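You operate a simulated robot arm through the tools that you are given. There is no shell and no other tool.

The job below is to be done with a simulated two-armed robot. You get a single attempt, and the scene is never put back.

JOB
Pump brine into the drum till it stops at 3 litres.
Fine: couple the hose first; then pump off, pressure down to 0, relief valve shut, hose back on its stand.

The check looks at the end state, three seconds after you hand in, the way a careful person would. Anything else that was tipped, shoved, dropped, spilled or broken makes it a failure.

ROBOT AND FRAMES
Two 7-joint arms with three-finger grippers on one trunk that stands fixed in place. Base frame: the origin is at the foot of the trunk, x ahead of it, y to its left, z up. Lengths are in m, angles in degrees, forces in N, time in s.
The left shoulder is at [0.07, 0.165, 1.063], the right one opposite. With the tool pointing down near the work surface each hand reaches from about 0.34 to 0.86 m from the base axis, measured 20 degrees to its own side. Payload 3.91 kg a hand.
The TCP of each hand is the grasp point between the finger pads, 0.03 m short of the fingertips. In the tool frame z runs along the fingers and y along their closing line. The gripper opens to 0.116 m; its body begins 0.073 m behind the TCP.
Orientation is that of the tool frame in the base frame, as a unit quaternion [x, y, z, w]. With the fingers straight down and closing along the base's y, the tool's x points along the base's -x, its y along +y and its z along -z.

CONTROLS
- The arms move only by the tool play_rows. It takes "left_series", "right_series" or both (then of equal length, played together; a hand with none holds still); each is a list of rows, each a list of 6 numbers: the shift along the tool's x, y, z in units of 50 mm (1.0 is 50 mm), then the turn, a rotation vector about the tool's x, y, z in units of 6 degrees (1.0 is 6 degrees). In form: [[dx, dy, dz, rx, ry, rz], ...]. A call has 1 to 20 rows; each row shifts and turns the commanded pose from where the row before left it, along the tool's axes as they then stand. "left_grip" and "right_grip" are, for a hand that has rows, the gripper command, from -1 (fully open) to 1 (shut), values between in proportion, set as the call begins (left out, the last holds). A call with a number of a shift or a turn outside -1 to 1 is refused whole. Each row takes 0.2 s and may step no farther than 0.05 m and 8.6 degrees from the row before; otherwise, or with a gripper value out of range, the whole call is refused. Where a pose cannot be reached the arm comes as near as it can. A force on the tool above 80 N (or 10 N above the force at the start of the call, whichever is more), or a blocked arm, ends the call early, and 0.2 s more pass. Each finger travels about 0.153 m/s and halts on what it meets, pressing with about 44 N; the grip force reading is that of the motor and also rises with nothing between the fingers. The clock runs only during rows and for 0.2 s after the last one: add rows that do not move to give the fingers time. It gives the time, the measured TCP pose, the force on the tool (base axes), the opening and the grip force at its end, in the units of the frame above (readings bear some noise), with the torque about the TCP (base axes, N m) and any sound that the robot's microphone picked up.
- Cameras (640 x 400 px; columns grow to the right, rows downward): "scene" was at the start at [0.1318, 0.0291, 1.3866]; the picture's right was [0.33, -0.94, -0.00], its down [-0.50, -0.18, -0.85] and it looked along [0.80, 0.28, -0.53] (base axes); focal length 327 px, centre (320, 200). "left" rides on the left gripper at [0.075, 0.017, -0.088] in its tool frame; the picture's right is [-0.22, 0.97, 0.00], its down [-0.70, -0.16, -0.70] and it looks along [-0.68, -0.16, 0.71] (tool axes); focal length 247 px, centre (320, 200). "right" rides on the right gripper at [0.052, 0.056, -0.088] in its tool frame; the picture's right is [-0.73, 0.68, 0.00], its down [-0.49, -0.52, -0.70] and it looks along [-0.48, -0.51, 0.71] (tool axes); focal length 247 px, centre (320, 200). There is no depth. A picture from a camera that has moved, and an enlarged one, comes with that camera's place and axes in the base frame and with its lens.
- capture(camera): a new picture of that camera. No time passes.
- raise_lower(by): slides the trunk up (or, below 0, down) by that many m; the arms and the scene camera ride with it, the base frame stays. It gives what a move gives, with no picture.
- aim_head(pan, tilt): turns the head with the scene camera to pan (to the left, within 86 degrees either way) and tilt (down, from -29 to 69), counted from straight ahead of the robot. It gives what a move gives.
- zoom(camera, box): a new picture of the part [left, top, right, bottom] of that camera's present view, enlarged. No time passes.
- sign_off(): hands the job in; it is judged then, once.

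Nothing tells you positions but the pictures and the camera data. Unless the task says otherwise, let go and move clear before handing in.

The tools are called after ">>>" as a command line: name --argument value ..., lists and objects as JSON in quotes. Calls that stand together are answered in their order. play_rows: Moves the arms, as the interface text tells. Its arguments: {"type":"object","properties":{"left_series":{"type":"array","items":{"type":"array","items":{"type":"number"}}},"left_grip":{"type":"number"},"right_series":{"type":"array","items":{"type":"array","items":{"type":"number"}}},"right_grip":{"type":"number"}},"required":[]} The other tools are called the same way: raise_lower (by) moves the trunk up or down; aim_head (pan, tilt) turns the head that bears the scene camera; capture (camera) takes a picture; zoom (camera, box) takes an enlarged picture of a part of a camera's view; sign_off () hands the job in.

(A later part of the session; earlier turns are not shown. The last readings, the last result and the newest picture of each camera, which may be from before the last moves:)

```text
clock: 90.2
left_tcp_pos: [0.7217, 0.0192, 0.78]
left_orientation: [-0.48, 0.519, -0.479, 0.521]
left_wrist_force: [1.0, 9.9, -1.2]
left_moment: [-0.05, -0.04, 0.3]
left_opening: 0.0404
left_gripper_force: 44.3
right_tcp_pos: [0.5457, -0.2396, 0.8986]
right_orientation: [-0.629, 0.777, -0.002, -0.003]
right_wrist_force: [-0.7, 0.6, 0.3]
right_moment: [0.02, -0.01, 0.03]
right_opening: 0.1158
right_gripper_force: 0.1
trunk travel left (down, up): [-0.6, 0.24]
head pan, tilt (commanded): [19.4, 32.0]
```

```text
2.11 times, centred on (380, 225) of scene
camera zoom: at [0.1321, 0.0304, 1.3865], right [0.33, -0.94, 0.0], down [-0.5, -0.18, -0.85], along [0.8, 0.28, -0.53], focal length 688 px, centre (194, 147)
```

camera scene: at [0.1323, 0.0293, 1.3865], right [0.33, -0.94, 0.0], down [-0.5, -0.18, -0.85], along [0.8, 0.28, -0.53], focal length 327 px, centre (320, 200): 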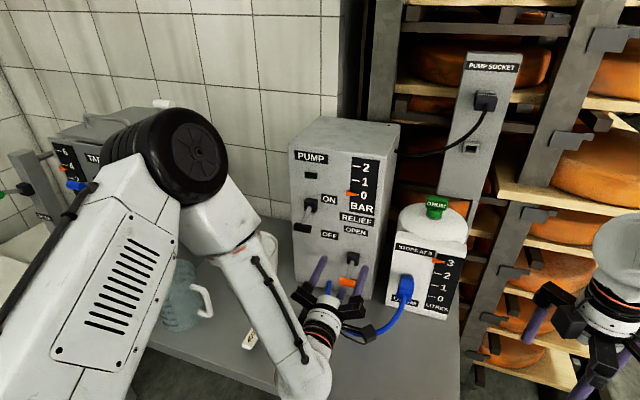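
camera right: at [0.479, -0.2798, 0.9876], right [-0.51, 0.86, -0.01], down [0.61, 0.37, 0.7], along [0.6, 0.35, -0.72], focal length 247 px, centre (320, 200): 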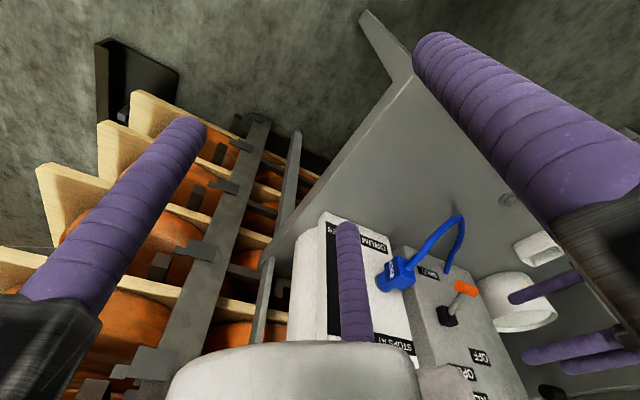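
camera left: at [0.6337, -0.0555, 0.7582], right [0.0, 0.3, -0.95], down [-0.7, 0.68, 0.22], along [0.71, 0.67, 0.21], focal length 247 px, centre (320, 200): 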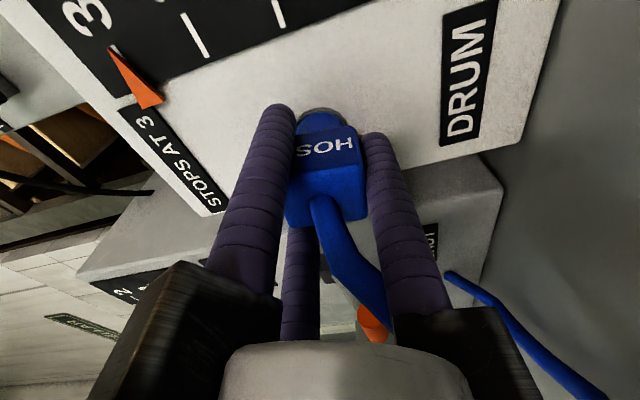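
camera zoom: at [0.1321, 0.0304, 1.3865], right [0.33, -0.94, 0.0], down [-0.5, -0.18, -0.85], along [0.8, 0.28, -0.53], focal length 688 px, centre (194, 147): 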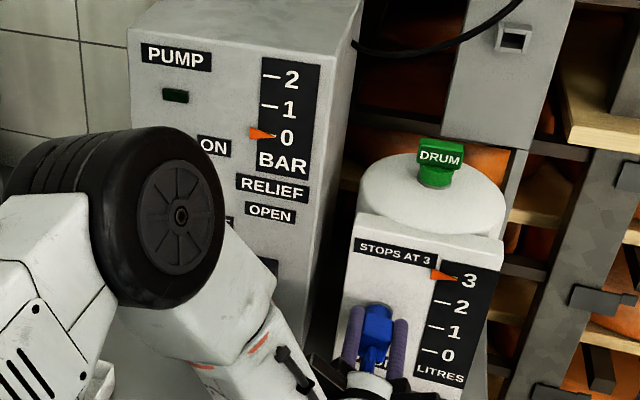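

Gripped. Pressure reads 0 and the drum 3 L. I'll pull straight back gently in small steps, watching the force.

>>> play_rows --left_series '[[-0.03, 0, -0.04, 0, 0, 0], [0, 0, 0, 0, 0, 0]]'

>>> play_rows --left_series '[[0, 0, -0.04, 0, 0, 0], [0, 0, 0, 0, 0, 0]]'

```text
clock: 90.8
left_tcp_pos: [0.7213, 0.0193, 0.7805]
left_orientation: [-0.479, 0.519, -0.48, 0.52]
left_wrist_force: [11.1, 7.2, 0.6]
left_moment: [-0.09, -0.05, 0.26]
left_opening: 0.0403
left_gripper_force: 43.9
right_tcp_pos: [0.5456, -0.2409, 0.8994]
right_orientation: [-0.63, 0.777, -0.001, -0.003]
right_wrist_force: [-1.0, -0.7, 0.3]
right_moment: [0.0, 0.02, 0.03]
right_opening: 0.1159
right_gripper_force: 0.0
trunk travel left (down, up): [-0.6, 0.24]
head pan, tilt (commanded): [19.4, 32.0]
```

```text
clock: 91.4
left_tcp_pos: [0.7175, 0.0192, 0.7809]
left_orientation: [-0.479, 0.522, -0.479, 0.519]
left_wrist_force: [-1.8, 6.4, -0.1]
left_moment: [-0.01, -0.04, 0.23]
left_opening: 0.0405
left_gripper_force: 44.5
right_tcp_pos: [0.5439, -0.2408, 0.8997]
right_orientation: [-0.629, 0.777, -0.002, -0.003]
right_wrist_force: [-0.3, 0.0, -0.6]
right_moment: [-0.01, 0.01, -0.01]
right_opening: 0.1161
right_gripper_force: 0.0
trunk travel left (down, up): [-0.6, 0.24]
head pan, tilt (commanded): [19.4, 32.0]
```

It has released from the latch with only a light pull. I'll draw it off the peg.

>>> play_rows --left_series '[[-0.02, 0, -0.1, 0, 0, 0], [0, 0, -0.15, 0, 0, 0], [0, 0, -0.3, 0, 0, 0], [0, 0, -0.4, 0, 0, 0], [0, 0, -0.4, 0, 0, 0], [0, 0, 0, 0, 0, 0]]'

>>> capture --camera "left"

>>> capture --camera "scene"

>>> capture --camera "right"

```text
clock: 92.8
left_tcp_pos: [0.6495, 0.0189, 0.7808]
left_orientation: [-0.478, 0.521, -0.479, 0.521]
left_wrist_force: [-0.5, -0.2, 0.5]
left_moment: [0.01, 0.02, -0.01]
left_opening: 0.0402
left_gripper_force: 44.3
right_tcp_pos: [0.5451, -0.2408, 0.8981]
right_orientation: [-0.629, 0.777, -0.002, -0.004]
right_wrist_force: [0.3, 0.0, 0.3]
right_moment: [-0.04, 0.0, -0.02]
right_opening: 0.116
right_gripper_force: 0.2
trunk travel left (down, up): [-0.6, 0.24]
head pan, tilt (commanded): [19.4, 32.0]
```

```text
taken
camera left: at [0.561, -0.055, 0.7584], right [0.0, 0.3, -0.95], down [-0.7, 0.68, 0.22], along [0.71, 0.67, 0.21], focal length 247 px, centre (320, 200)
```

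left: 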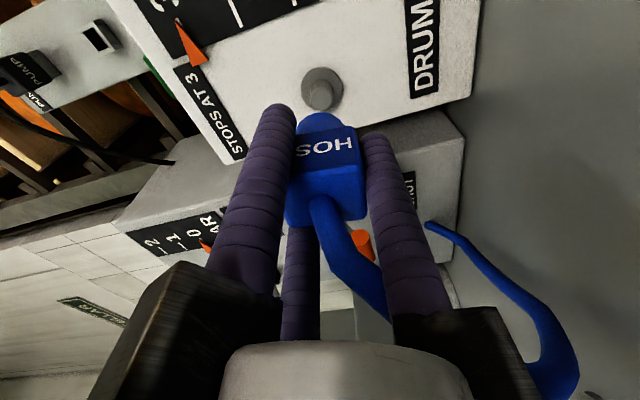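

```text
taken
camera scene: at [0.1323, 0.0293, 1.3865], right [0.33, -0.94, 0.0], down [-0.5, -0.18, -0.85], along [0.8, 0.28, -0.53], focal length 327 px, centre (320, 200)
```

scene: 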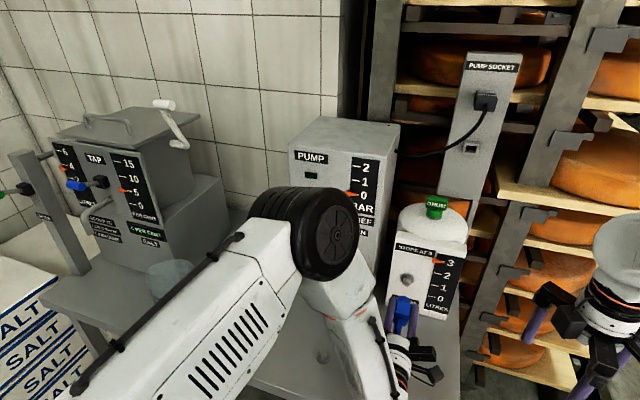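

```text
taken
camera right: at [0.4798, -0.2804, 0.9869], right [-0.51, 0.86, 0.0], down [0.61, 0.37, 0.7], along [0.6, 0.35, -0.72], focal length 247 px, centre (320, 200)
```

right: 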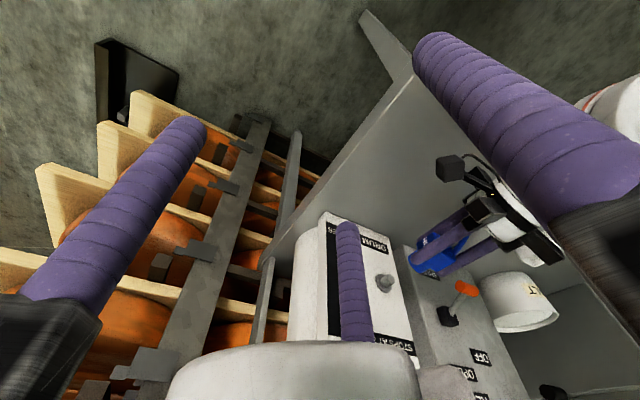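

The hose is off with no spill and the drum still reads 3 L. I'll retrace the earlier path: up, then swing the hand back to pointing right.

>>> play_rows --left_series '[[-0.04, -0.474, 0, 0, 0, 0], [-0.04, -0.474, 0, 0, 0, 0], [-0.04, -0.474, 0, 0, 0, 0], [-0.04, -0.474, 0, 0, 0, 0], [0, 0, 0, 0.08, 0.99, 0], [0, 0, 0, 0.08, 0.99, 0], [0, 0, 0, 0.08, 0.99, 0], [0, 0, 0, 0.08, 0.99, 0], [0, 0, 0, 0, 0, 0]]'

>>> capture --camera "scene"

>>> capture --camera "right"

```text
clock: 94.8
left_tcp_pos: [0.6511, 0.0191, 0.8751]
left_orientation: [-0.361, 0.609, -0.576, 0.409]
left_wrist_force: [0.0, 0.1, -0.2]
left_moment: [0.01, 0.07, -0.02]
left_opening: 0.0403
left_gripper_force: 44.2
right_tcp_pos: [0.5454, -0.2417, 0.8978]
right_orientation: [-0.629, 0.777, -0.001, -0.004]
right_wrist_force: [0.8, -0.3, -0.3]
right_moment: [0.0, -0.02, 0.0]
right_opening: 0.116
right_gripper_force: 0.0
trunk travel left (down, up): [-0.6, 0.24]
head pan, tilt (commanded): [19.4, 32.0]
```

```text
taken
camera scene: at [0.1318, 0.0284, 1.3866], right [0.33, -0.94, 0.0], down [-0.5, -0.18, -0.85], along [0.8, 0.28, -0.53], focal length 327 px, centre (320, 200)
```

scene: 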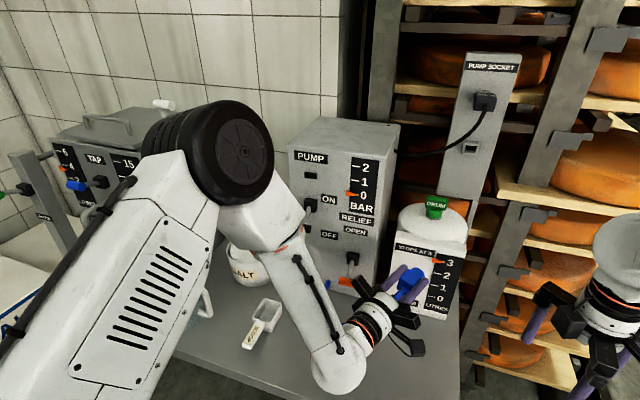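

```text
taken
camera right: at [0.4794, -0.2812, 0.9869], right [-0.51, 0.86, 0.0], down [0.61, 0.37, 0.7], along [0.6, 0.36, -0.72], focal length 247 px, centre (320, 200)
```

right: 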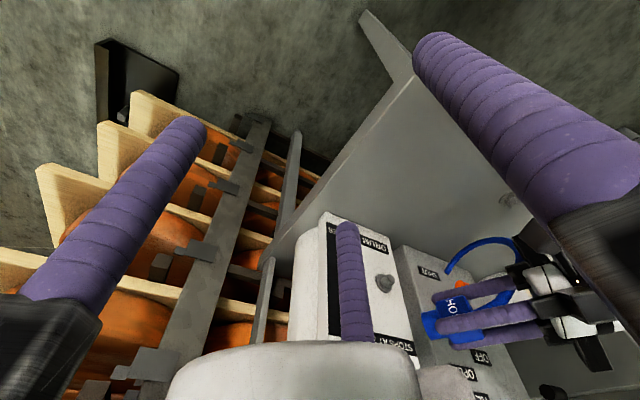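

Tracking well. I'll draw the hand back towards the robot first so that it keeps clear of the levers, then continue the swing.

>>> play_rows --left_series '[[0.122, -0.009, -0.6, 0, 0, 0], [0.122, -0.009, -0.6, 0, 0, 0], [0.122, -0.009, -0.6, 0, 0, 0], [0, 0, 0, 0.08, 0.99, 0], [0, 0, 0, 0.08, 0.99, 0], [0, 0, 0, 0.08, 0.99, 0], [0, 0, 0, 0.08, 0.99, 0], [0, 0, 0, 0, 0, 0]]'

>>> capture --camera "scene"

```text
clock: 96.6
left_tcp_pos: [0.5609, 0.0394, 0.876]
left_orientation: [-0.228, 0.67, -0.648, 0.281]
left_wrist_force: [-0.4, -0.1, -0.4]
left_moment: [-0.02, -0.02, 0.0]
left_opening: 0.04
left_gripper_force: 44.1
right_tcp_pos: [0.5446, -0.241, 0.8988]
right_orientation: [-0.629, 0.777, -0.002, -0.003]
right_wrist_force: [-0.3, -0.9, -0.4]
right_moment: [0.03, -0.03, 0.02]
right_opening: 0.1159
right_gripper_force: 0.1
trunk travel left (down, up): [-0.6, 0.24]
head pan, tilt (commanded): [19.4, 32.0]
```

```text
taken
camera scene: at [0.1317, 0.0286, 1.3866], right [0.33, -0.94, 0.0], down [-0.5, -0.18, -0.85], along [0.8, 0.28, -0.53], focal length 327 px, centre (320, 200)
```

scene: 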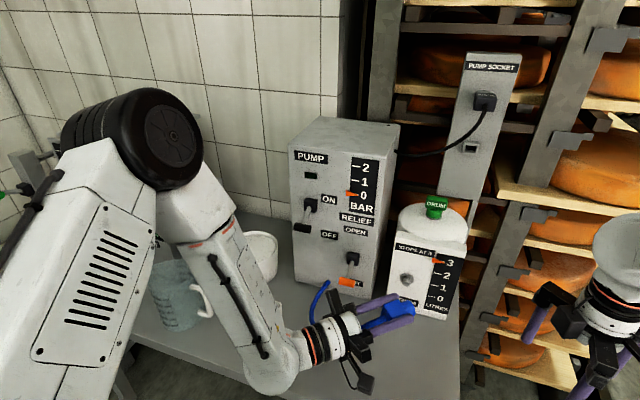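

>>> play_rows --left_series '[[0, 0, 0, 0.08, 0.99, 0], [0, 0, 0, 0.08, 0.99, 0], [0, 0, 0, 0.08, 0.99, 0], [0, 0, 0, 0.08, 0.99, 0], [0, 0, 0, 0.08, 0.99, 0], [0, 0, 0, 0.08, 0.99, 0], [0, 0, 0, 0.08, 0.99, 0], [0, 0, 0, 0, 0, 0]]'

>>> capture --camera "scene"

>>> capture --camera "right"

```text
clock: 98.4
left_tcp_pos: [0.5608, 0.0413, 0.8757]
left_orientation: [0.026, 0.708, -0.705, 0.031]
left_wrist_force: [0.7, -0.1, 0.0]
left_moment: [0.03, 0.0, 0.0]
left_opening: 0.0397
left_gripper_force: 44.0
right_tcp_pos: [0.5445, -0.2416, 0.8977]
right_orientation: [-0.629, 0.777, -0.002, -0.003]
right_wrist_force: [0.3, 0.0, -0.3]
right_moment: [0.01, -0.04, 0.01]
right_opening: 0.1161
right_gripper_force: 0.1
trunk travel left (down, up): [-0.6, 0.24]
head pan, tilt (commanded): [19.4, 32.0]
```

```text
taken
camera scene: at [0.1315, 0.0292, 1.3866], right [0.33, -0.94, 0.0], down [-0.5, -0.18, -0.85], along [0.8, 0.28, -0.53], focal length 327 px, centre (320, 200)
```

scene: 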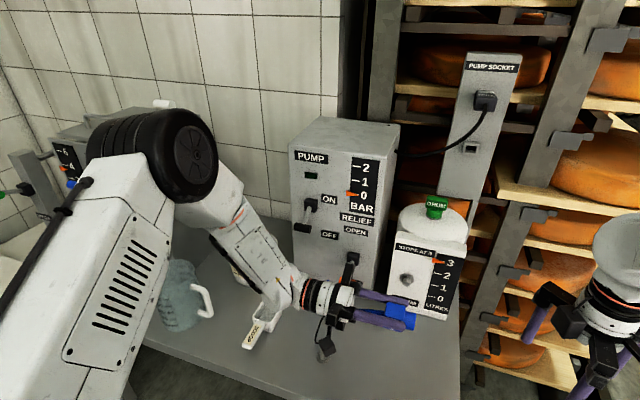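

```text
taken
camera right: at [0.4793, -0.2805, 0.9872], right [-0.51, 0.86, 0.0], down [0.61, 0.37, 0.7], along [0.6, 0.35, -0.72], focal length 247 px, centre (320, 200)
```

right: 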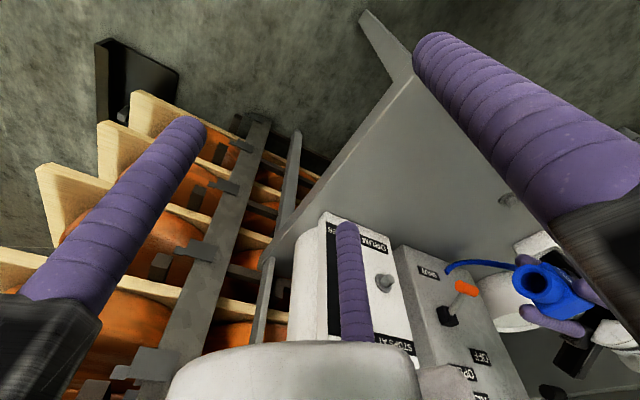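

Now I'll tip the hand down again in stages.

>>> play_rows --left_series '[[0, 0, 0, -0.99, 0.08, 0], [0, 0, 0, -0.99, 0.08, 0], [0, 0, 0, -0.99, 0.08, 0], [0, 0, 0, -0.99, 0.08, 0], [0, 0, 0, -0.99, 0.08, 0], [0, 0, 0, -0.99, 0.08, 0], [0, 0, 0, -0.99, 0.08, 0], [0, 0, 0, -0.99, 0.08, 0], [0, 0, 0, 0, 0, 0]]'

>>> capture --camera "scene"

```text
clock: 100.4
left_tcp_pos: [0.564, 0.0573, 0.8641]
left_orientation: [-0.005, 0.921, -0.389, 0.006]
left_wrist_force: [-0.4, 0.1, -0.1]
left_moment: [0.01, 0.01, 0.0]
left_opening: 0.0398
left_gripper_force: 44.1
right_tcp_pos: [0.5451, -0.2424, 0.8984]
right_orientation: [-0.629, 0.777, -0.002, -0.003]
right_wrist_force: [-0.6, 0.2, -0.4]
right_moment: [0.03, -0.01, 0.01]
right_opening: 0.116
right_gripper_force: 0.2
trunk travel left (down, up): [-0.6, 0.24]
head pan, tilt (commanded): [19.4, 32.0]
```

```text
taken
camera scene: at [0.1317, 0.0286, 1.3866], right [0.33, -0.94, 0.0], down [-0.5, -0.18, -0.85], along [0.8, 0.28, -0.53], focal length 327 px, centre (320, 200)
```

scene: 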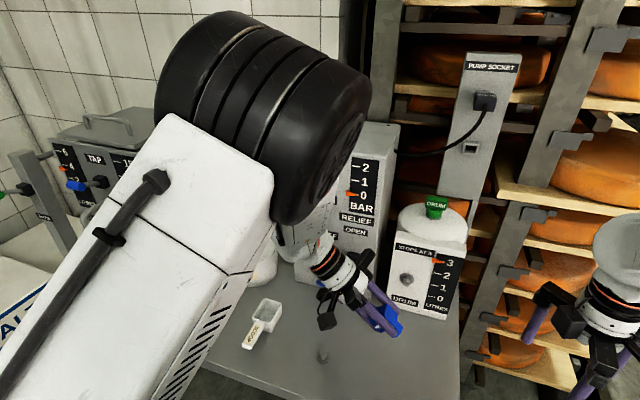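

>>> play_rows --left_series '[[0, 0, 0, 0, 0, 0], [0, 0, 0, 0, 0, 0]]'

>>> capture --camera "right"

```text
clock: 101.0
left_tcp_pos: [0.5657, 0.0561, 0.8701]
left_orientation: [-0.003, 0.921, -0.391, 0.012]
left_wrist_force: [-0.1, -0.5, -0.7]
left_moment: [0.01, -0.03, 0.0]
left_opening: 0.0401
left_gripper_force: 43.5
right_tcp_pos: [0.545, -0.2412, 0.8989]
right_orientation: [-0.63, 0.777, -0.002, -0.002]
right_wrist_force: [0.2, 1.1, 0.6]
right_moment: [-0.02, 0.0, 0.02]
right_opening: 0.1161
right_gripper_force: 0.1
trunk travel left (down, up): [-0.6, 0.24]
head pan, tilt (commanded): [19.4, 32.0]
```

```text
taken
camera right: at [0.4795, -0.2806, 0.9871], right [-0.51, 0.86, 0.0], down [0.61, 0.37, 0.7], along [0.6, 0.35, -0.72], focal length 247 px, centre (320, 200)
```

right: 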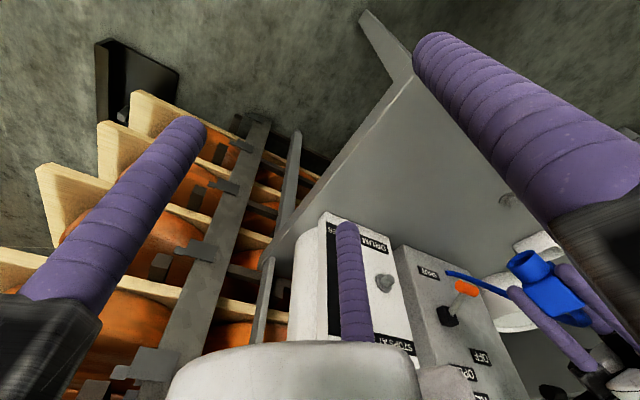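

I'll slide left towards the stand's line first, then finish tipping down.

>>> play_rows --left_series '[[0, 0.417, -0.432, 0, 0, 0], [0, 0.417, -0.432, 0, 0, 0], [0, 0.417, -0.432, 0, 0, 0], [0, 0, 0, -1, 0, 0], [0, 0, 0, -1, 0, 0], [0, 0, 0, -1, 0, 0], [0, 0, 0, -1, 0, 0], [0, 0, 0, 0, 0, 0]]'

>>> capture --camera "scene"

>>> capture --camera "right"

```text
clock: 102.5
left_tcp_pos: [0.5343, 0.1457, 0.8059]
left_orientation: [-0.015, 0.973, -0.224, -0.055]
left_wrist_force: [0.1, -0.6, 0.8]
left_moment: [0.02, -0.04, -0.01]
left_opening: 0.0399
left_gripper_force: 43.7
right_tcp_pos: [0.5443, -0.2411, 0.8984]
right_orientation: [-0.63, 0.777, -0.002, -0.003]
right_wrist_force: [0.0, -1.1, 1.1]
right_moment: [-0.01, -0.02, -0.02]
right_opening: 0.1159
right_gripper_force: 0.0
trunk travel left (down, up): [-0.6, 0.24]
head pan, tilt (commanded): [19.4, 32.0]
stopped in row 7 (left hand): the arm was blocked; the commanded pose is now the measured one
```

```text
taken
camera scene: at [0.1317, 0.0292, 1.3866], right [0.33, -0.94, 0.0], down [-0.5, -0.18, -0.85], along [0.8, 0.28, -0.53], focal length 327 px, centre (320, 200)
```

scene: 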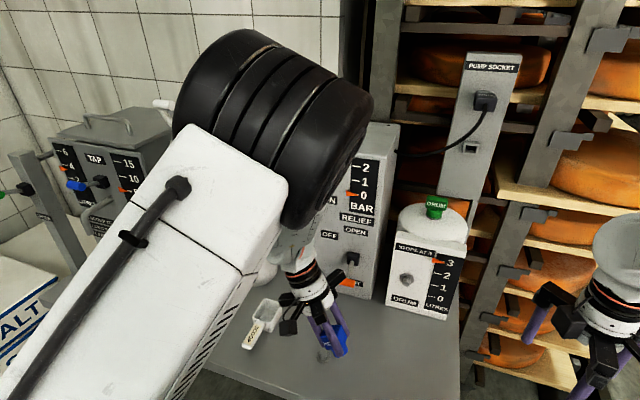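

```text
taken
camera right: at [0.4794, -0.2808, 0.9871], right [-0.51, 0.86, 0.0], down [0.61, 0.37, 0.7], along [0.6, 0.35, -0.72], focal length 247 px, centre (320, 200)
```

right: 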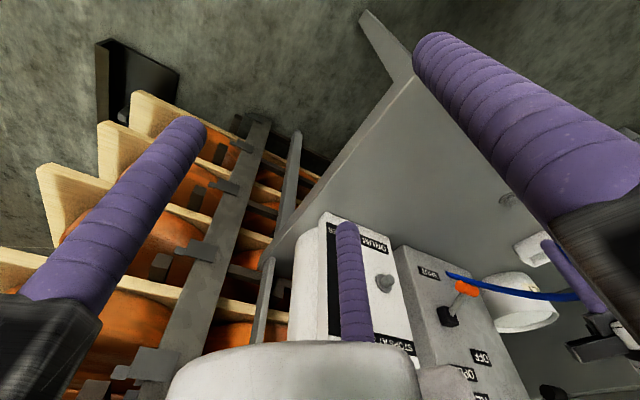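

The arm is blocked about 27° short of vertical, and the hose head is safe in the air well above the bench. I'll look at the arm's posture before choosing how to go on.

>>> aim_head --pan 30 --tilt 20

>>> capture --camera "scene"

>>> capture --camera "left"

```text
clock: 103.2
left_tcp_pos: [0.5338, 0.1441, 0.8066]
left_orientation: [-0.016, 0.973, -0.224, -0.056]
left_wrist_force: [0.4, -0.9, -1.1]
left_moment: [0.02, -0.02, 0.02]
left_opening: 0.0401
left_gripper_force: 43.8
right_tcp_pos: [0.5444, -0.2414, 0.8993]
right_orientation: [-0.629, 0.777, -0.001, -0.003]
right_wrist_force: [0.2, 0.4, 0.2]
right_moment: [0.0, -0.01, -0.02]
right_opening: 0.1158
right_gripper_force: 0.0
trunk travel left (down, up): [-0.6, 0.24]
head pan, tilt (commanded): [30.0, 20.0]
```

```text
taken
camera scene: at [0.1282, 0.0457, 1.4057], right [0.5, -0.87, 0.0], down [-0.3, -0.17, -0.94], along [0.81, 0.47, -0.34], focal length 327 px, centre (320, 200)
```

scene: 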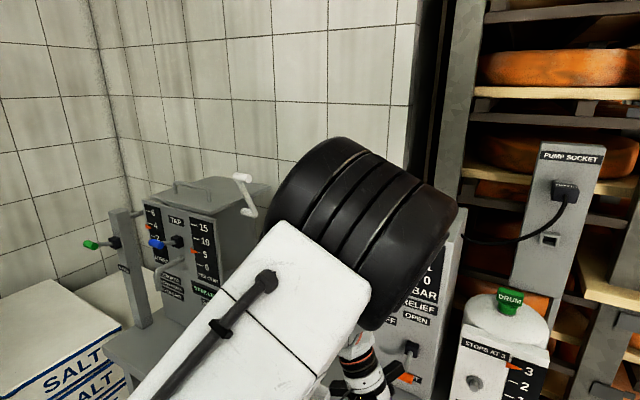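

```text
taken
camera left: at [0.4684, 0.1958, 0.8872], right [0.17, 0.88, -0.45], down [0.77, 0.17, 0.62], along [0.62, -0.45, -0.65], focal length 247 px, centre (320, 200)
```

left: 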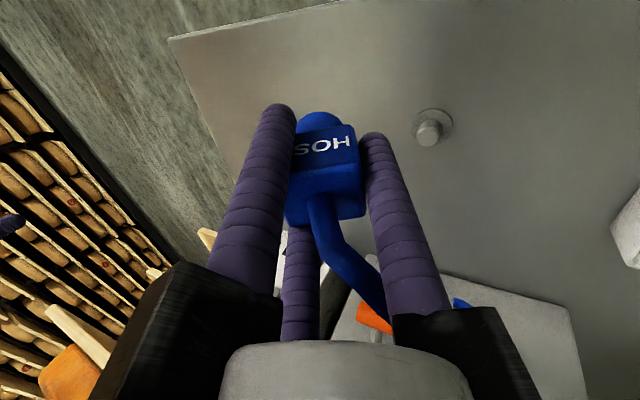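

The arm looks free of contact, so this is a joint or tracking limit. I'll lift away a little and retry in gentler steps.

>>> play_rows --left_series '[[-0.153, -0.005, -0.465, 0, 0, 0], [-0.153, -0.005, -0.465, 0, 0, 0], [-0.153, -0.005, -0.465, 0, 0, 0], [0, 0, 0, 0, 0, 0]]'

>>> aim_head --pan 19.4 --tilt 32

>>> capture --camera "scene"

```text
clock: 104.2
left_tcp_pos: [0.5674, 0.183, 0.8708]
left_orientation: [-0.035, 0.966, -0.251, -0.051]
left_wrist_force: [-0.2, -0.5, -0.5]
left_moment: [-0.02, 0.0, 0.01]
left_opening: 0.0401
left_gripper_force: 44.1
right_tcp_pos: [0.5456, -0.2417, 0.8988]
right_orientation: [-0.629, 0.777, -0.002, -0.003]
right_wrist_force: [0.4, 0.1, -0.2]
right_moment: [-0.02, 0.02, -0.03]
right_opening: 0.1159
right_gripper_force: 0.0
trunk travel left (down, up): [-0.6, 0.24]
head pan, tilt (commanded): [30.0, 20.0]
```

```text
clock: 105.0
left_tcp_pos: [0.5676, 0.1854, 0.8691]
left_orientation: [-0.036, 0.966, -0.249, -0.052]
left_wrist_force: [-0.5, 0.6, -0.9]
left_moment: [-0.01, 0.03, -0.01]
left_opening: 0.04
left_gripper_force: 44.5
right_tcp_pos: [0.5451, -0.242, 0.8993]
right_orientation: [-0.629, 0.777, -0.002, -0.003]
right_wrist_force: [-0.8, 0.6, 0.5]
right_moment: [-0.02, -0.01, -0.01]
right_opening: 0.1159
right_gripper_force: 0.1
trunk travel left (down, up): [-0.6, 0.24]
head pan, tilt (commanded): [19.4, 32.0]
```

```text
taken
camera scene: at [0.1319, 0.0291, 1.3866], right [0.33, -0.94, 0.0], down [-0.5, -0.18, -0.85], along [0.8, 0.28, -0.53], focal length 327 px, centre (320, 200)
```

scene: 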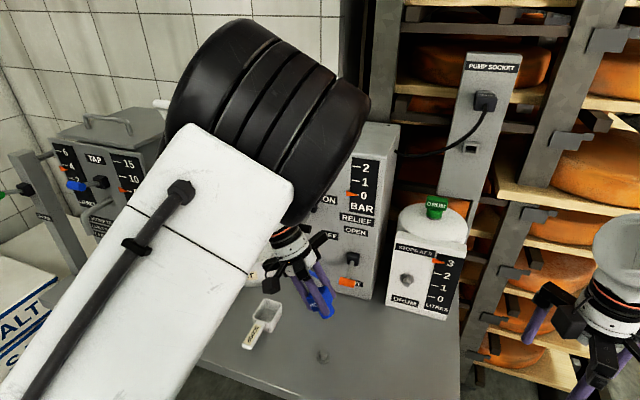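

>>> play_rows --left_series '[[0, 0, 0, 0, 0, 1], [0, 0, 0, 0, 0, 1], [0, 0, 0, 0, 0, 1], [0, 0, 0, 0, 0, 0]]'

```text
clock: 106.0
left_tcp_pos: [0.5679, 0.1849, 0.8676]
left_orientation: [0.115, 0.96, -0.255, -0.012]
left_wrist_force: [0.4, 0.4, -0.5]
left_moment: [0.0, -0.04, 0.03]
left_opening: 0.04
left_gripper_force: 44.2
right_tcp_pos: [0.5444, -0.2413, 0.8989]
right_orientation: [-0.63, 0.777, -0.002, -0.003]
right_wrist_force: [0.2, -0.1, 0.1]
right_moment: [0.02, 0.0, 0.02]
right_opening: 0.116
right_gripper_force: 0.1
trunk travel left (down, up): [-0.6, 0.24]
head pan, tilt (commanded): [19.4, 32.0]
```

A yaw turn tracks cleanly. I'll try tipping down again from this yaw, in small steps.

>>> play_rows --left_series '[[0, 0, 0, -0.99, 0.072, 0], [0, 0, 0, -0.99, 0.072, 0], [0, 0, 0, 0, 0, 0]]'

```text
clock: 106.7
left_tcp_pos: [0.5321, 0.1861, 0.7999]
left_orientation: [0.107, 0.978, -0.159, -0.077]
left_wrist_force: [0.6, 0.3, -1.0]
left_moment: [0.0, 0.02, 0.0]
left_opening: 0.0399
left_gripper_force: 44.3
right_tcp_pos: [0.5452, -0.2421, 0.8986]
right_orientation: [-0.629, 0.778, -0.002, -0.003]
right_wrist_force: [-0.1, 0.3, 0.1]
right_moment: [-0.02, 0.02, 0.01]
right_opening: 0.1159
right_gripper_force: 0.1
trunk travel left (down, up): [-0.6, 0.24]
head pan, tilt (commanded): [19.4, 32.0]
stopped in row 3 (left hand): the arm was blocked; the commanded pose is now the measured one
```

>>> capture --camera "scene"

>>> capture --camera "left"

```text
taken
camera scene: at [0.1317, 0.0296, 1.3866], right [0.33, -0.94, 0.0], down [-0.5, -0.18, -0.85], along [0.8, 0.28, -0.53], focal length 327 px, centre (320, 200)
```

scene: 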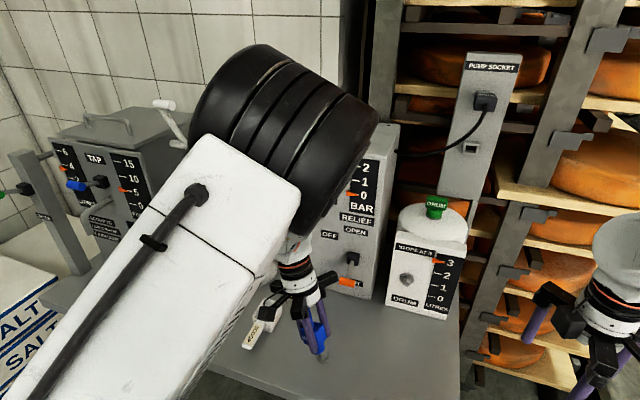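

```text
taken
camera left: at [0.4806, 0.2442, 0.886], right [0.4, 0.85, -0.35], down [0.77, -0.1, 0.63], along [0.5, -0.52, -0.7], focal length 247 px, centre (320, 200)
```

left: 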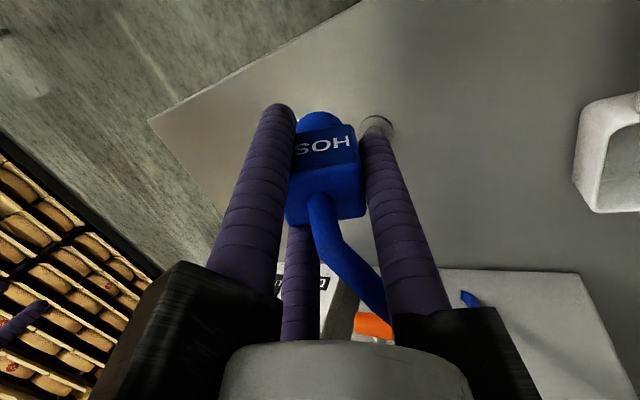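

The arm seems to want the wrist lower relative to the shoulder. Raising the trunk gives it that room, and the hands simply ride up in free air.

>>> raise_lower --by 0.12

>>> capture --camera "scene"

```text
clock: 108.2
left_tcp_pos: [0.5338, 0.1858, 0.9204]
left_orientation: [0.108, 0.978, -0.16, -0.076]
left_wrist_force: [0.7, 0.2, -0.6]
left_moment: [-0.04, 0.02, 0.02]
left_opening: 0.0401
left_gripper_force: 44.1
right_tcp_pos: [0.545, -0.2429, 1.0192]
right_orientation: [-0.629, 0.778, -0.001, -0.003]
right_wrist_force: [0.4, -0.4, 0.1]
right_moment: [-0.01, -0.01, -0.01]
right_opening: 0.1161
right_gripper_force: 0.0
trunk travel left (down, up): [-0.72, 0.12]
head pan, tilt (commanded): [19.4, 32.0]
```

```text
taken
camera scene: at [0.1321, 0.029, 1.5065], right [0.33, -0.94, 0.0], down [-0.5, -0.18, -0.85], along [0.8, 0.28, -0.53], focal length 327 px, centre (320, 200)
```

scene: 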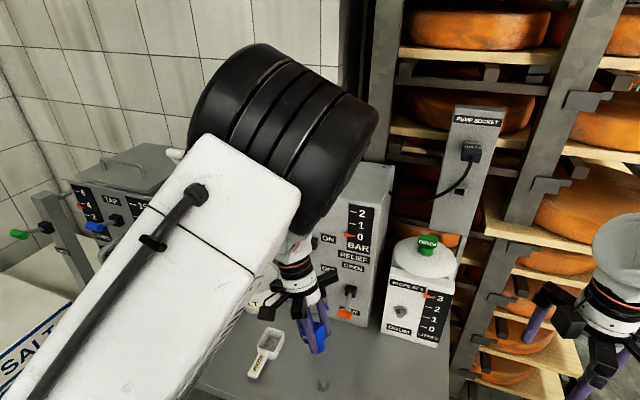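

>>> play_rows --left_series '[[-0.261, 0.235, 0.525, 0, 0, 0], [-0.261, 0.235, 0.525, 0, 0, 0], [-0.261, 0.235, 0.525, 0, 0, 0], [0, 0, 0, 0, 0, 0]]'

```text
clock: 109.2
left_tcp_pos: [0.5629, 0.1895, 0.83]
left_orientation: [0.106, 0.979, -0.158, -0.077]
left_wrist_force: [0.3, -0.3, -0.8]
left_moment: [0.01, -0.04, 0.03]
left_opening: 0.04
left_gripper_force: 44.5
right_tcp_pos: [0.5438, -0.2417, 1.0188]
right_orientation: [-0.629, 0.777, -0.002, -0.003]
right_wrist_force: [0.8, 0.1, -0.7]
right_moment: [0.01, 0.02, 0.01]
right_opening: 0.116
right_gripper_force: 0.1
trunk travel left (down, up): [-0.72, 0.12]
head pan, tilt (commanded): [19.4, 32.0]
```

>>> play_rows --left_series '[[0, 0, 0, -0.642, -0.222, 0], [0, 0, 0, -0.642, -0.222, 0], [0, 0, 0, 0, 0, 0]]'

```text
clock: 110.0
left_tcp_pos: [0.5601, 0.1933, 0.8252]
left_orientation: [0.102, 0.989, -0.097, -0.051]
left_wrist_force: [-0.8, 0.3, -0.9]
left_moment: [-0.03, 0.02, -0.01]
left_opening: 0.04
left_gripper_force: 44.3
right_tcp_pos: [0.5449, -0.242, 1.0181]
right_orientation: [-0.63, 0.777, -0.001, -0.003]
right_wrist_force: [-0.1, 0.5, 0.2]
right_moment: [0.02, -0.03, -0.01]
right_opening: 0.1161
right_gripper_force: 0.1
trunk travel left (down, up): [-0.72, 0.12]
head pan, tilt (commanded): [19.4, 32.0]
```

Raising the trunk helped, and the tilt is down to about 12°. I'll continue.

>>> play_rows --left_series '[[0, 0, 0, -0.642, -0.222, 0], [0, 0, 0, -0.642, -0.222, 0], [0, 0, 0, 0, 0, 0]]'

>>> capture --camera "scene"

```text
clock: 110.8
left_tcp_pos: [0.5591, 0.1943, 0.8222]
left_orientation: [0.097, 0.994, -0.035, -0.023]
left_wrist_force: [-0.4, 0.6, -0.7]
left_moment: [0.0, 0.01, 0.03]
left_opening: 0.04
left_gripper_force: 44.3
right_tcp_pos: [0.5437, -0.2421, 1.0196]
right_orientation: [-0.63, 0.777, -0.001, -0.003]
right_wrist_force: [0.2, -0.1, -0.1]
right_moment: [0.01, -0.01, -0.01]
right_opening: 0.1158
right_gripper_force: 0.1
trunk travel left (down, up): [-0.72, 0.12]
head pan, tilt (commanded): [19.4, 32.0]
```

```text
taken
camera scene: at [0.1321, 0.0291, 1.5065], right [0.33, -0.94, 0.0], down [-0.5, -0.18, -0.85], along [0.8, 0.28, -0.53], focal length 327 px, centre (320, 200)
```

scene: 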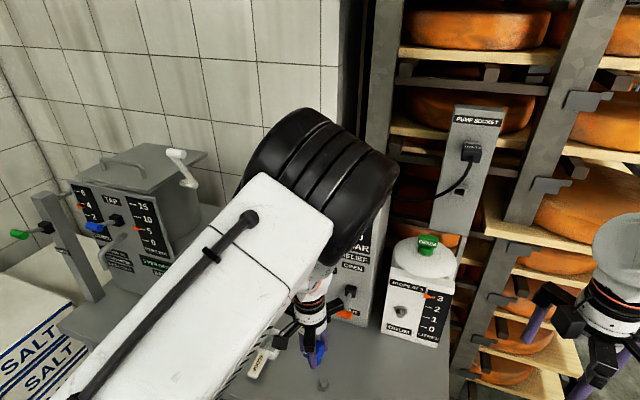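

>>> play_rows --left_series '[[0, 0, 0, -0.353, -0.187, 0], [0, 0, 0, -0.353, -0.187, 0], [0, 0, 0, 0, 0, -0.93], [0, 0, 0, 0, 0, -0.93], [0, 0, 0, 0, 0, 0]]'

>>> capture --camera "left"

>>> capture --camera "right"

```text
clock: 112.0
left_tcp_pos: [0.5588, 0.1959, 0.8223]
left_orientation: [-0.001, 1.0, -0.004, -0.001]
left_wrist_force: [0.3, 0.5, -0.5]
left_moment: [0.0, 0.0, 0.02]
left_opening: 0.0402
left_gripper_force: 43.6
right_tcp_pos: [0.5446, -0.2413, 1.0186]
right_orientation: [-0.629, 0.777, -0.002, -0.003]
right_wrist_force: [-0.8, 0.0, 0.4]
right_moment: [0.0, 0.0, 0.01]
right_opening: 0.116
right_gripper_force: 0.1
trunk travel left (down, up): [-0.72, 0.12]
head pan, tilt (commanded): [19.4, 32.0]
```

```text
taken
camera left: at [0.4842, 0.2111, 0.9114], right [0.22, 0.98, -0.01], down [0.7, -0.15, 0.7], along [0.68, -0.16, -0.71], focal length 247 px, centre (320, 200)
```

left: 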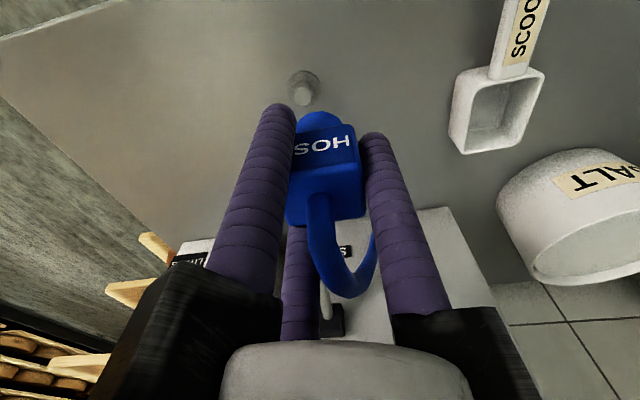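

```text
taken
camera right: at [0.4795, -0.2807, 1.107], right [-0.51, 0.86, 0.0], down [0.61, 0.37, 0.7], along [0.6, 0.35, -0.72], focal length 247 px, centre (320, 200)
```

right: 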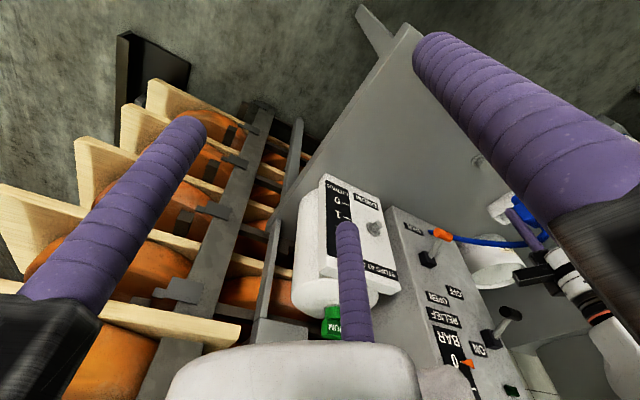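

The hand is vertical again with the original yaw. I'll measure the stand peg relative to the hand.

>>> zoom --camera "left" --box '[230, 30, 410, 210]'

>>> zoom --camera "scene" --box '[230, 290, 370, 400]'

```text
2.22 times, centred on (320, 120) of left
camera zoom: at [0.4842, 0.2111, 0.9114], right [0.22, 0.98, -0.01], down [0.7, -0.15, 0.7], along [0.68, -0.16, -0.71], focal length 549 px, centre (320, 378)
```

zoom: 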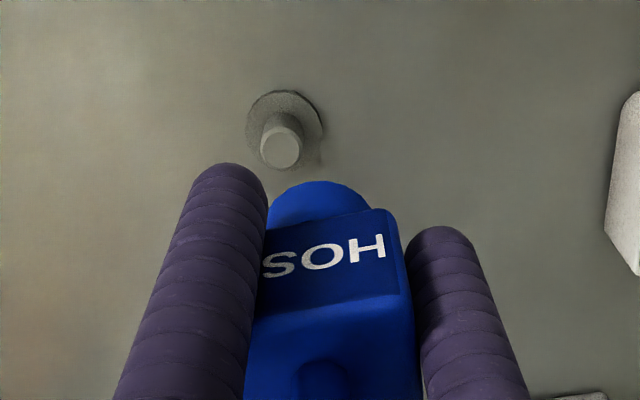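

```text
3.64 times, centred on (300, 345) of scene
camera zoom: at [0.1319, 0.029, 1.5065], right [0.33, -0.94, 0.0], down [-0.5, -0.18, -0.85], along [0.8, 0.28, -0.53], focal length 1188 px, centre (393, -327)
```

zoom: 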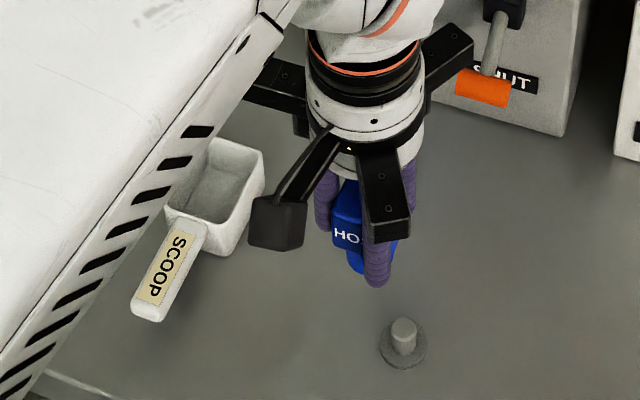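

Stand peg: tip at [0.569, 0.176, 0.685], flange z 0.656. I'll move over it and descend to just above the peg.

>>> play_rows --left_series '[[-0.21, -0.4, 0, 0, 0, 0], [0, 0, 0.4, 0, 0, 0], [0, 0, 0.5, 0, 0, 0], [0, 0, 0.5, 0, 0, 0], [0, 0, 0, 0, 0, 0]]'

>>> zoom --camera "left" --box '[230, 30, 410, 210]'

>>> zoom --camera "scene" --box '[230, 290, 370, 400]'

```text
clock: 113.2
left_tcp_pos: [0.5732, 0.1695, 0.7591]
left_orientation: [0.011, 1.0, 0.004, 0.008]
left_wrist_force: [0.4, 0.2, -0.3]
left_moment: [0.01, 0.0, 0.0]
left_opening: 0.0399
left_gripper_force: 44.5
right_tcp_pos: [0.5449, -0.2416, 1.0183]
right_orientation: [-0.629, 0.777, -0.002, -0.002]
right_wrist_force: [-1.1, -0.2, 0.2]
right_moment: [0.0, 0.0, -0.02]
right_opening: 0.116
right_gripper_force: 0.1
trunk travel left (down, up): [-0.72, 0.12]
head pan, tilt (commanded): [19.4, 32.0]
```

```text
2.22 times, centred on (320, 120) of left
camera zoom: at [0.4978, 0.186, 0.8476], right [0.25, 0.97, 0.01], down [0.68, -0.18, 0.71], along [0.69, -0.17, -0.7], focal length 549 px, centre (320, 378)
```

zoom: 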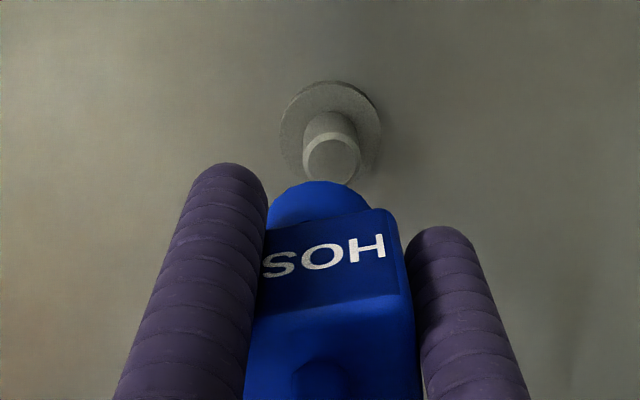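

```text
3.64 times, centred on (300, 345) of scene
camera zoom: at [0.1311, 0.029, 1.5066], right [0.33, -0.94, 0.0], down [-0.5, -0.18, -0.85], along [0.8, 0.28, -0.53], focal length 1188 px, centre (393, -327)
```

zoom: 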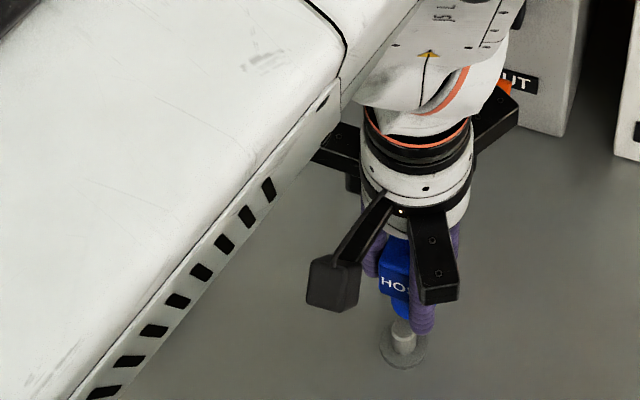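

>>> play_rows --left_series '[[0, 0, 0, 0, 0, 0], [0, 0, 0, 0, 0, 0]]'

>>> capture --camera "scene"

>>> zoom --camera "left" --box '[230, 30, 410, 210]'

```text
clock: 113.8
left_tcp_pos: [0.573, 0.1696, 0.759]
left_orientation: [0.011, 1.0, 0.004, 0.007]
left_wrist_force: [-0.3, 0.5, -1.0]
left_moment: [0.01, -0.03, -0.05]
left_opening: 0.0399
left_gripper_force: 43.6
right_tcp_pos: [0.5446, -0.2411, 1.0182]
right_orientation: [-0.63, 0.777, -0.002, -0.002]
right_wrist_force: [0.1, 0.1, -0.1]
right_moment: [-0.02, -0.02, 0.0]
right_opening: 0.116
right_gripper_force: 0.1
trunk travel left (down, up): [-0.72, 0.12]
head pan, tilt (commanded): [19.4, 32.0]
```

```text
taken
camera scene: at [0.1318, 0.0291, 1.5066], right [0.33, -0.94, 0.0], down [-0.5, -0.18, -0.85], along [0.8, 0.28, -0.53], focal length 327 px, centre (320, 200)
```

scene: 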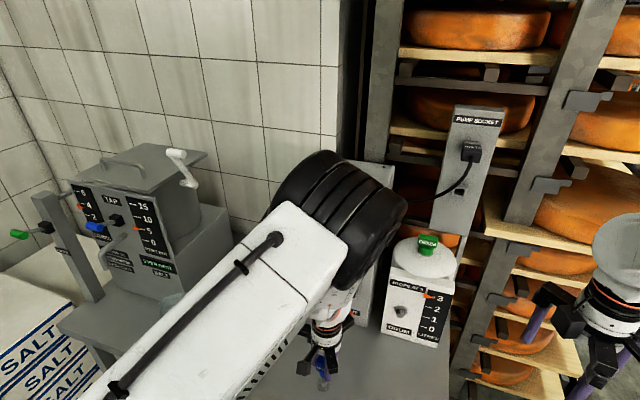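

```text
2.22 times, centred on (320, 120) of left
camera zoom: at [0.4978, 0.1861, 0.8472], right [0.25, 0.97, 0.01], down [0.68, -0.18, 0.71], along [0.69, -0.17, -0.71], focal length 549 px, centre (320, 378)
```

zoom: 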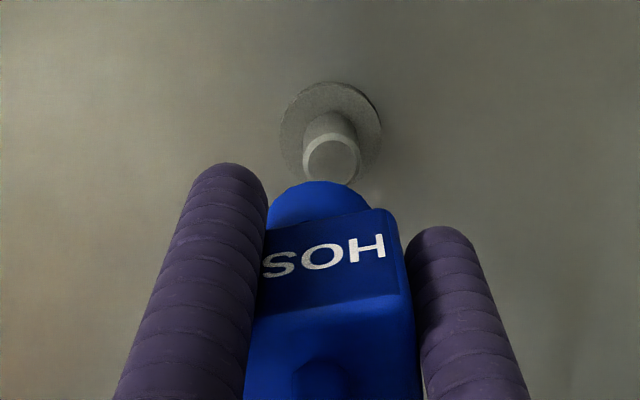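

There is a small steady offset of a few mm. I'll correct it and check where it settles.

>>> play_rows --left_series '[[0.08, 0.13, 0, 0, 0, 0], [0, 0, 0, 0, 0, 0]]'

```text
clock: 114.4
left_tcp_pos: [0.5716, 0.1742, 0.7611]
left_orientation: [0.012, 1.0, 0.004, 0.008]
left_wrist_force: [0.1, 0.0, -0.3]
left_moment: [0.03, 0.0, -0.02]
left_opening: 0.0403
left_gripper_force: 44.7
right_tcp_pos: [0.5453, -0.2409, 1.0174]
right_orientation: [-0.629, 0.777, -0.001, -0.004]
right_wrist_force: [-0.3, 0.1, -0.2]
right_moment: [0.0, 0.01, 0.0]
right_opening: 0.1161
right_gripper_force: 0.2
trunk travel left (down, up): [-0.72, 0.12]
head pan, tilt (commanded): [19.4, 32.0]
```

I'll raise the trunk a little more to relieve the joint, then bring the hand back down.

>>> raise_lower --by 0.1

>>> play_rows --left_series '[[0, 0, 0.5, 0, 0, 0], [0, 0, 0.5, 0, 0, 0], [0, 0, 0.5, 0, 0, 0], [0, 0, 0.5, 0, 0, 0], [0, 0, 0, 0, 0, 0]]'

```text
clock: 115.7
left_tcp_pos: [0.5701, 0.1745, 0.8597]
left_orientation: [0.012, 1.0, 0.004, 0.007]
left_wrist_force: [-0.2, 0.0, -1.5]
left_moment: [0.01, 0.0, -0.02]
left_opening: 0.0399
left_gripper_force: 44.3
right_tcp_pos: [0.5451, -0.2404, 1.1185]
right_orientation: [-0.629, 0.777, -0.001, -0.003]
right_wrist_force: [0.4, -0.2, 0.7]
right_moment: [-0.05, -0.01, 0.0]
right_opening: 0.1159
right_gripper_force: 0.2
trunk travel left (down, up): [-0.82, 0.02]
head pan, tilt (commanded): [19.4, 32.0]
```

```text
clock: 116.9
left_tcp_pos: [0.5722, 0.1733, 0.7603]
left_orientation: [0.016, 1.0, 0.005, 0.009]
left_wrist_force: [-0.1, 0.2, -0.2]
left_moment: [-0.02, 0.02, -0.01]
left_opening: 0.0401
left_gripper_force: 44.3
right_tcp_pos: [0.5448, -0.2427, 1.118]
right_orientation: [-0.629, 0.777, -0.002, -0.002]
right_wrist_force: [0.3, 0.5, 0.7]
right_moment: [0.0, 0.01, 0.02]
right_opening: 0.1161
right_gripper_force: 0.1
trunk travel left (down, up): [-0.82, 0.02]
head pan, tilt (commanded): [19.4, 32.0]
```

>>> play_rows --left_series '[[0.07, 0.06, 0, 0, 0, 0], [0, 0, 0.25, 0, 0, 0], [0, 0, 0, 0, 0, 0]]'

>>> zoom --camera "left" --box '[230, 30, 410, 210]'

>>> capture --camera "scene"

>>> zoom --camera "right" --box '[440, 110, 600, 260]'

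```text
clock: 117.7
left_tcp_pos: [0.5674, 0.1781, 0.748]
left_orientation: [0.014, 1.0, 0.006, 0.008]
left_wrist_force: [0.3, 0.2, -0.2]
left_moment: [-0.01, 0.02, 0.01]
left_opening: 0.0401
left_gripper_force: 44.3
right_tcp_pos: [0.5449, -0.2432, 1.1181]
right_orientation: [-0.629, 0.777, -0.002, -0.003]
right_wrist_force: [-0.6, -0.1, 0.5]
right_moment: [-0.01, 0.01, 0.01]
right_opening: 0.1159
right_gripper_force: 0.0
trunk travel left (down, up): [-0.82, 0.02]
head pan, tilt (commanded): [19.4, 32.0]
```

```text
2.22 times, centred on (320, 120) of left
camera zoom: at [0.4925, 0.1944, 0.8358], right [0.25, 0.97, 0.01], down [0.68, -0.19, 0.71], along [0.69, -0.17, -0.7], focal length 549 px, centre (320, 378)
```

zoom: 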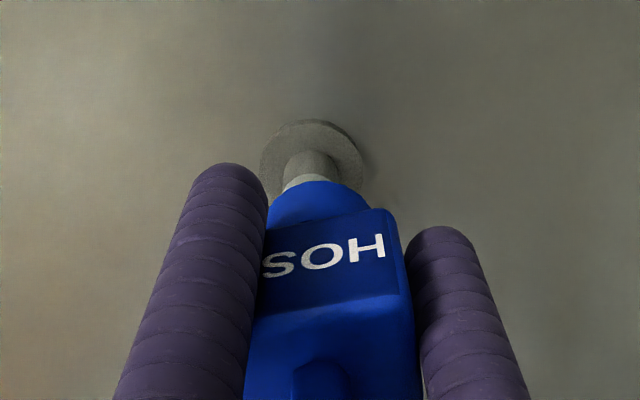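

```text
taken
camera scene: at [0.1319, 0.0289, 1.6066], right [0.33, -0.94, 0.0], down [-0.5, -0.18, -0.85], along [0.8, 0.28, -0.53], focal length 327 px, centre (320, 200)
```

scene: 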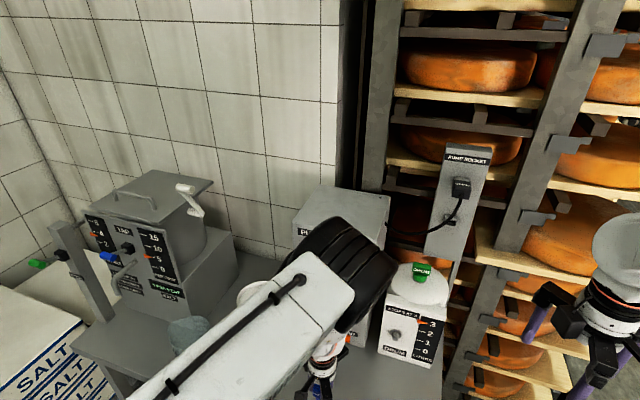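

```text
2.67 times, centred on (520, 185) of right
camera zoom: at [0.4795, -0.2808, 1.207], right [-0.51, 0.86, 0.0], down [0.61, 0.37, 0.7], along [0.6, 0.35, -0.72], focal length 659 px, centre (-213, 240)
```

zoom: 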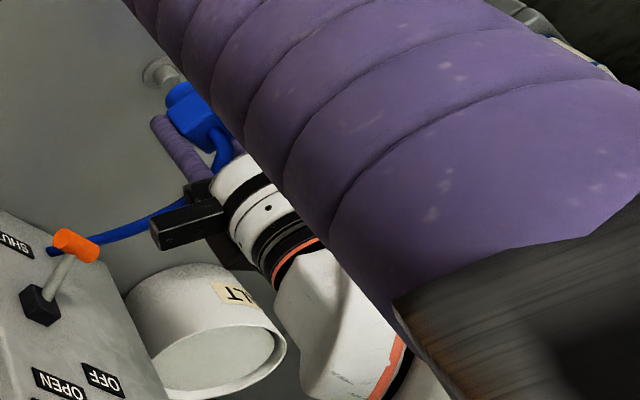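

The peg is about 2–3 mm off axis, so I'll correct and lower until the socket just meets the peg tip.

>>> play_rows --left_series '[[-0.04, -0.06, 0.1, 0, 0, 0], [0, 0, 0.15, 0, 0, 0], [0, 0, 0, 0, 0, 0]]'

>>> zoom --camera "left" --box '[230, 30, 410, 210]'

>>> zoom --camera "right" --box '[460, 120, 540, 200]'

```text
clock: 118.5
left_tcp_pos: [0.5709, 0.1742, 0.7351]
left_orientation: [0.015, 1.0, 0.005, 0.008]
left_wrist_force: [0.6, -0.4, -0.7]
left_moment: [0.01, 0.01, -0.03]
left_opening: 0.04
left_gripper_force: 43.6
right_tcp_pos: [0.5467, -0.2418, 1.1189]
right_orientation: [-0.629, 0.777, -0.001, -0.003]
right_wrist_force: [-0.1, 0.4, 0.4]
right_moment: [-0.02, 0.0, 0.03]
right_opening: 0.1159
right_gripper_force: 0.1
trunk travel left (down, up): [-0.82, 0.02]
head pan, tilt (commanded): [19.4, 32.0]
```

```text
2.22 times, centred on (320, 120) of left
camera zoom: at [0.4945, 0.1908, 0.8233], right [0.25, 0.97, 0.01], down [0.68, -0.19, 0.71], along [0.69, -0.17, -0.7], focal length 549 px, centre (320, 378)
```

zoom: 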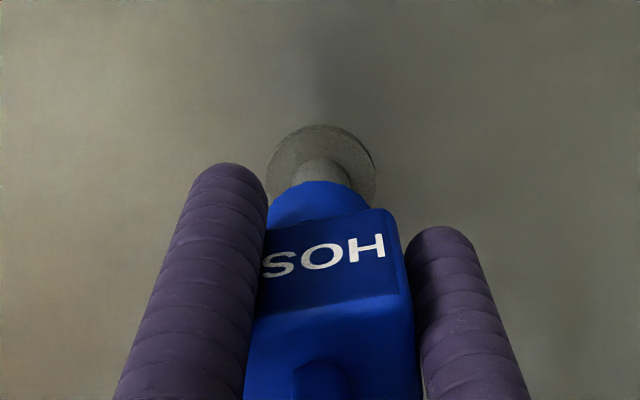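

```text
5.00 times, centred on (500, 160) of right
camera zoom: at [0.4795, -0.2807, 1.207], right [-0.51, 0.86, 0.0], down [0.61, 0.37, 0.7], along [0.6, 0.35, -0.72], focal length 1235 px, centre (-580, 400)
```

zoom: 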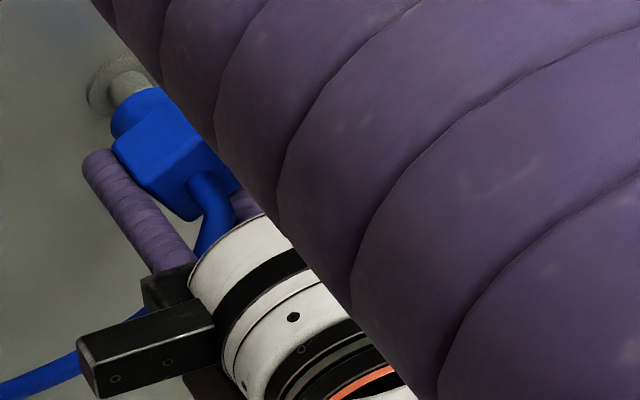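

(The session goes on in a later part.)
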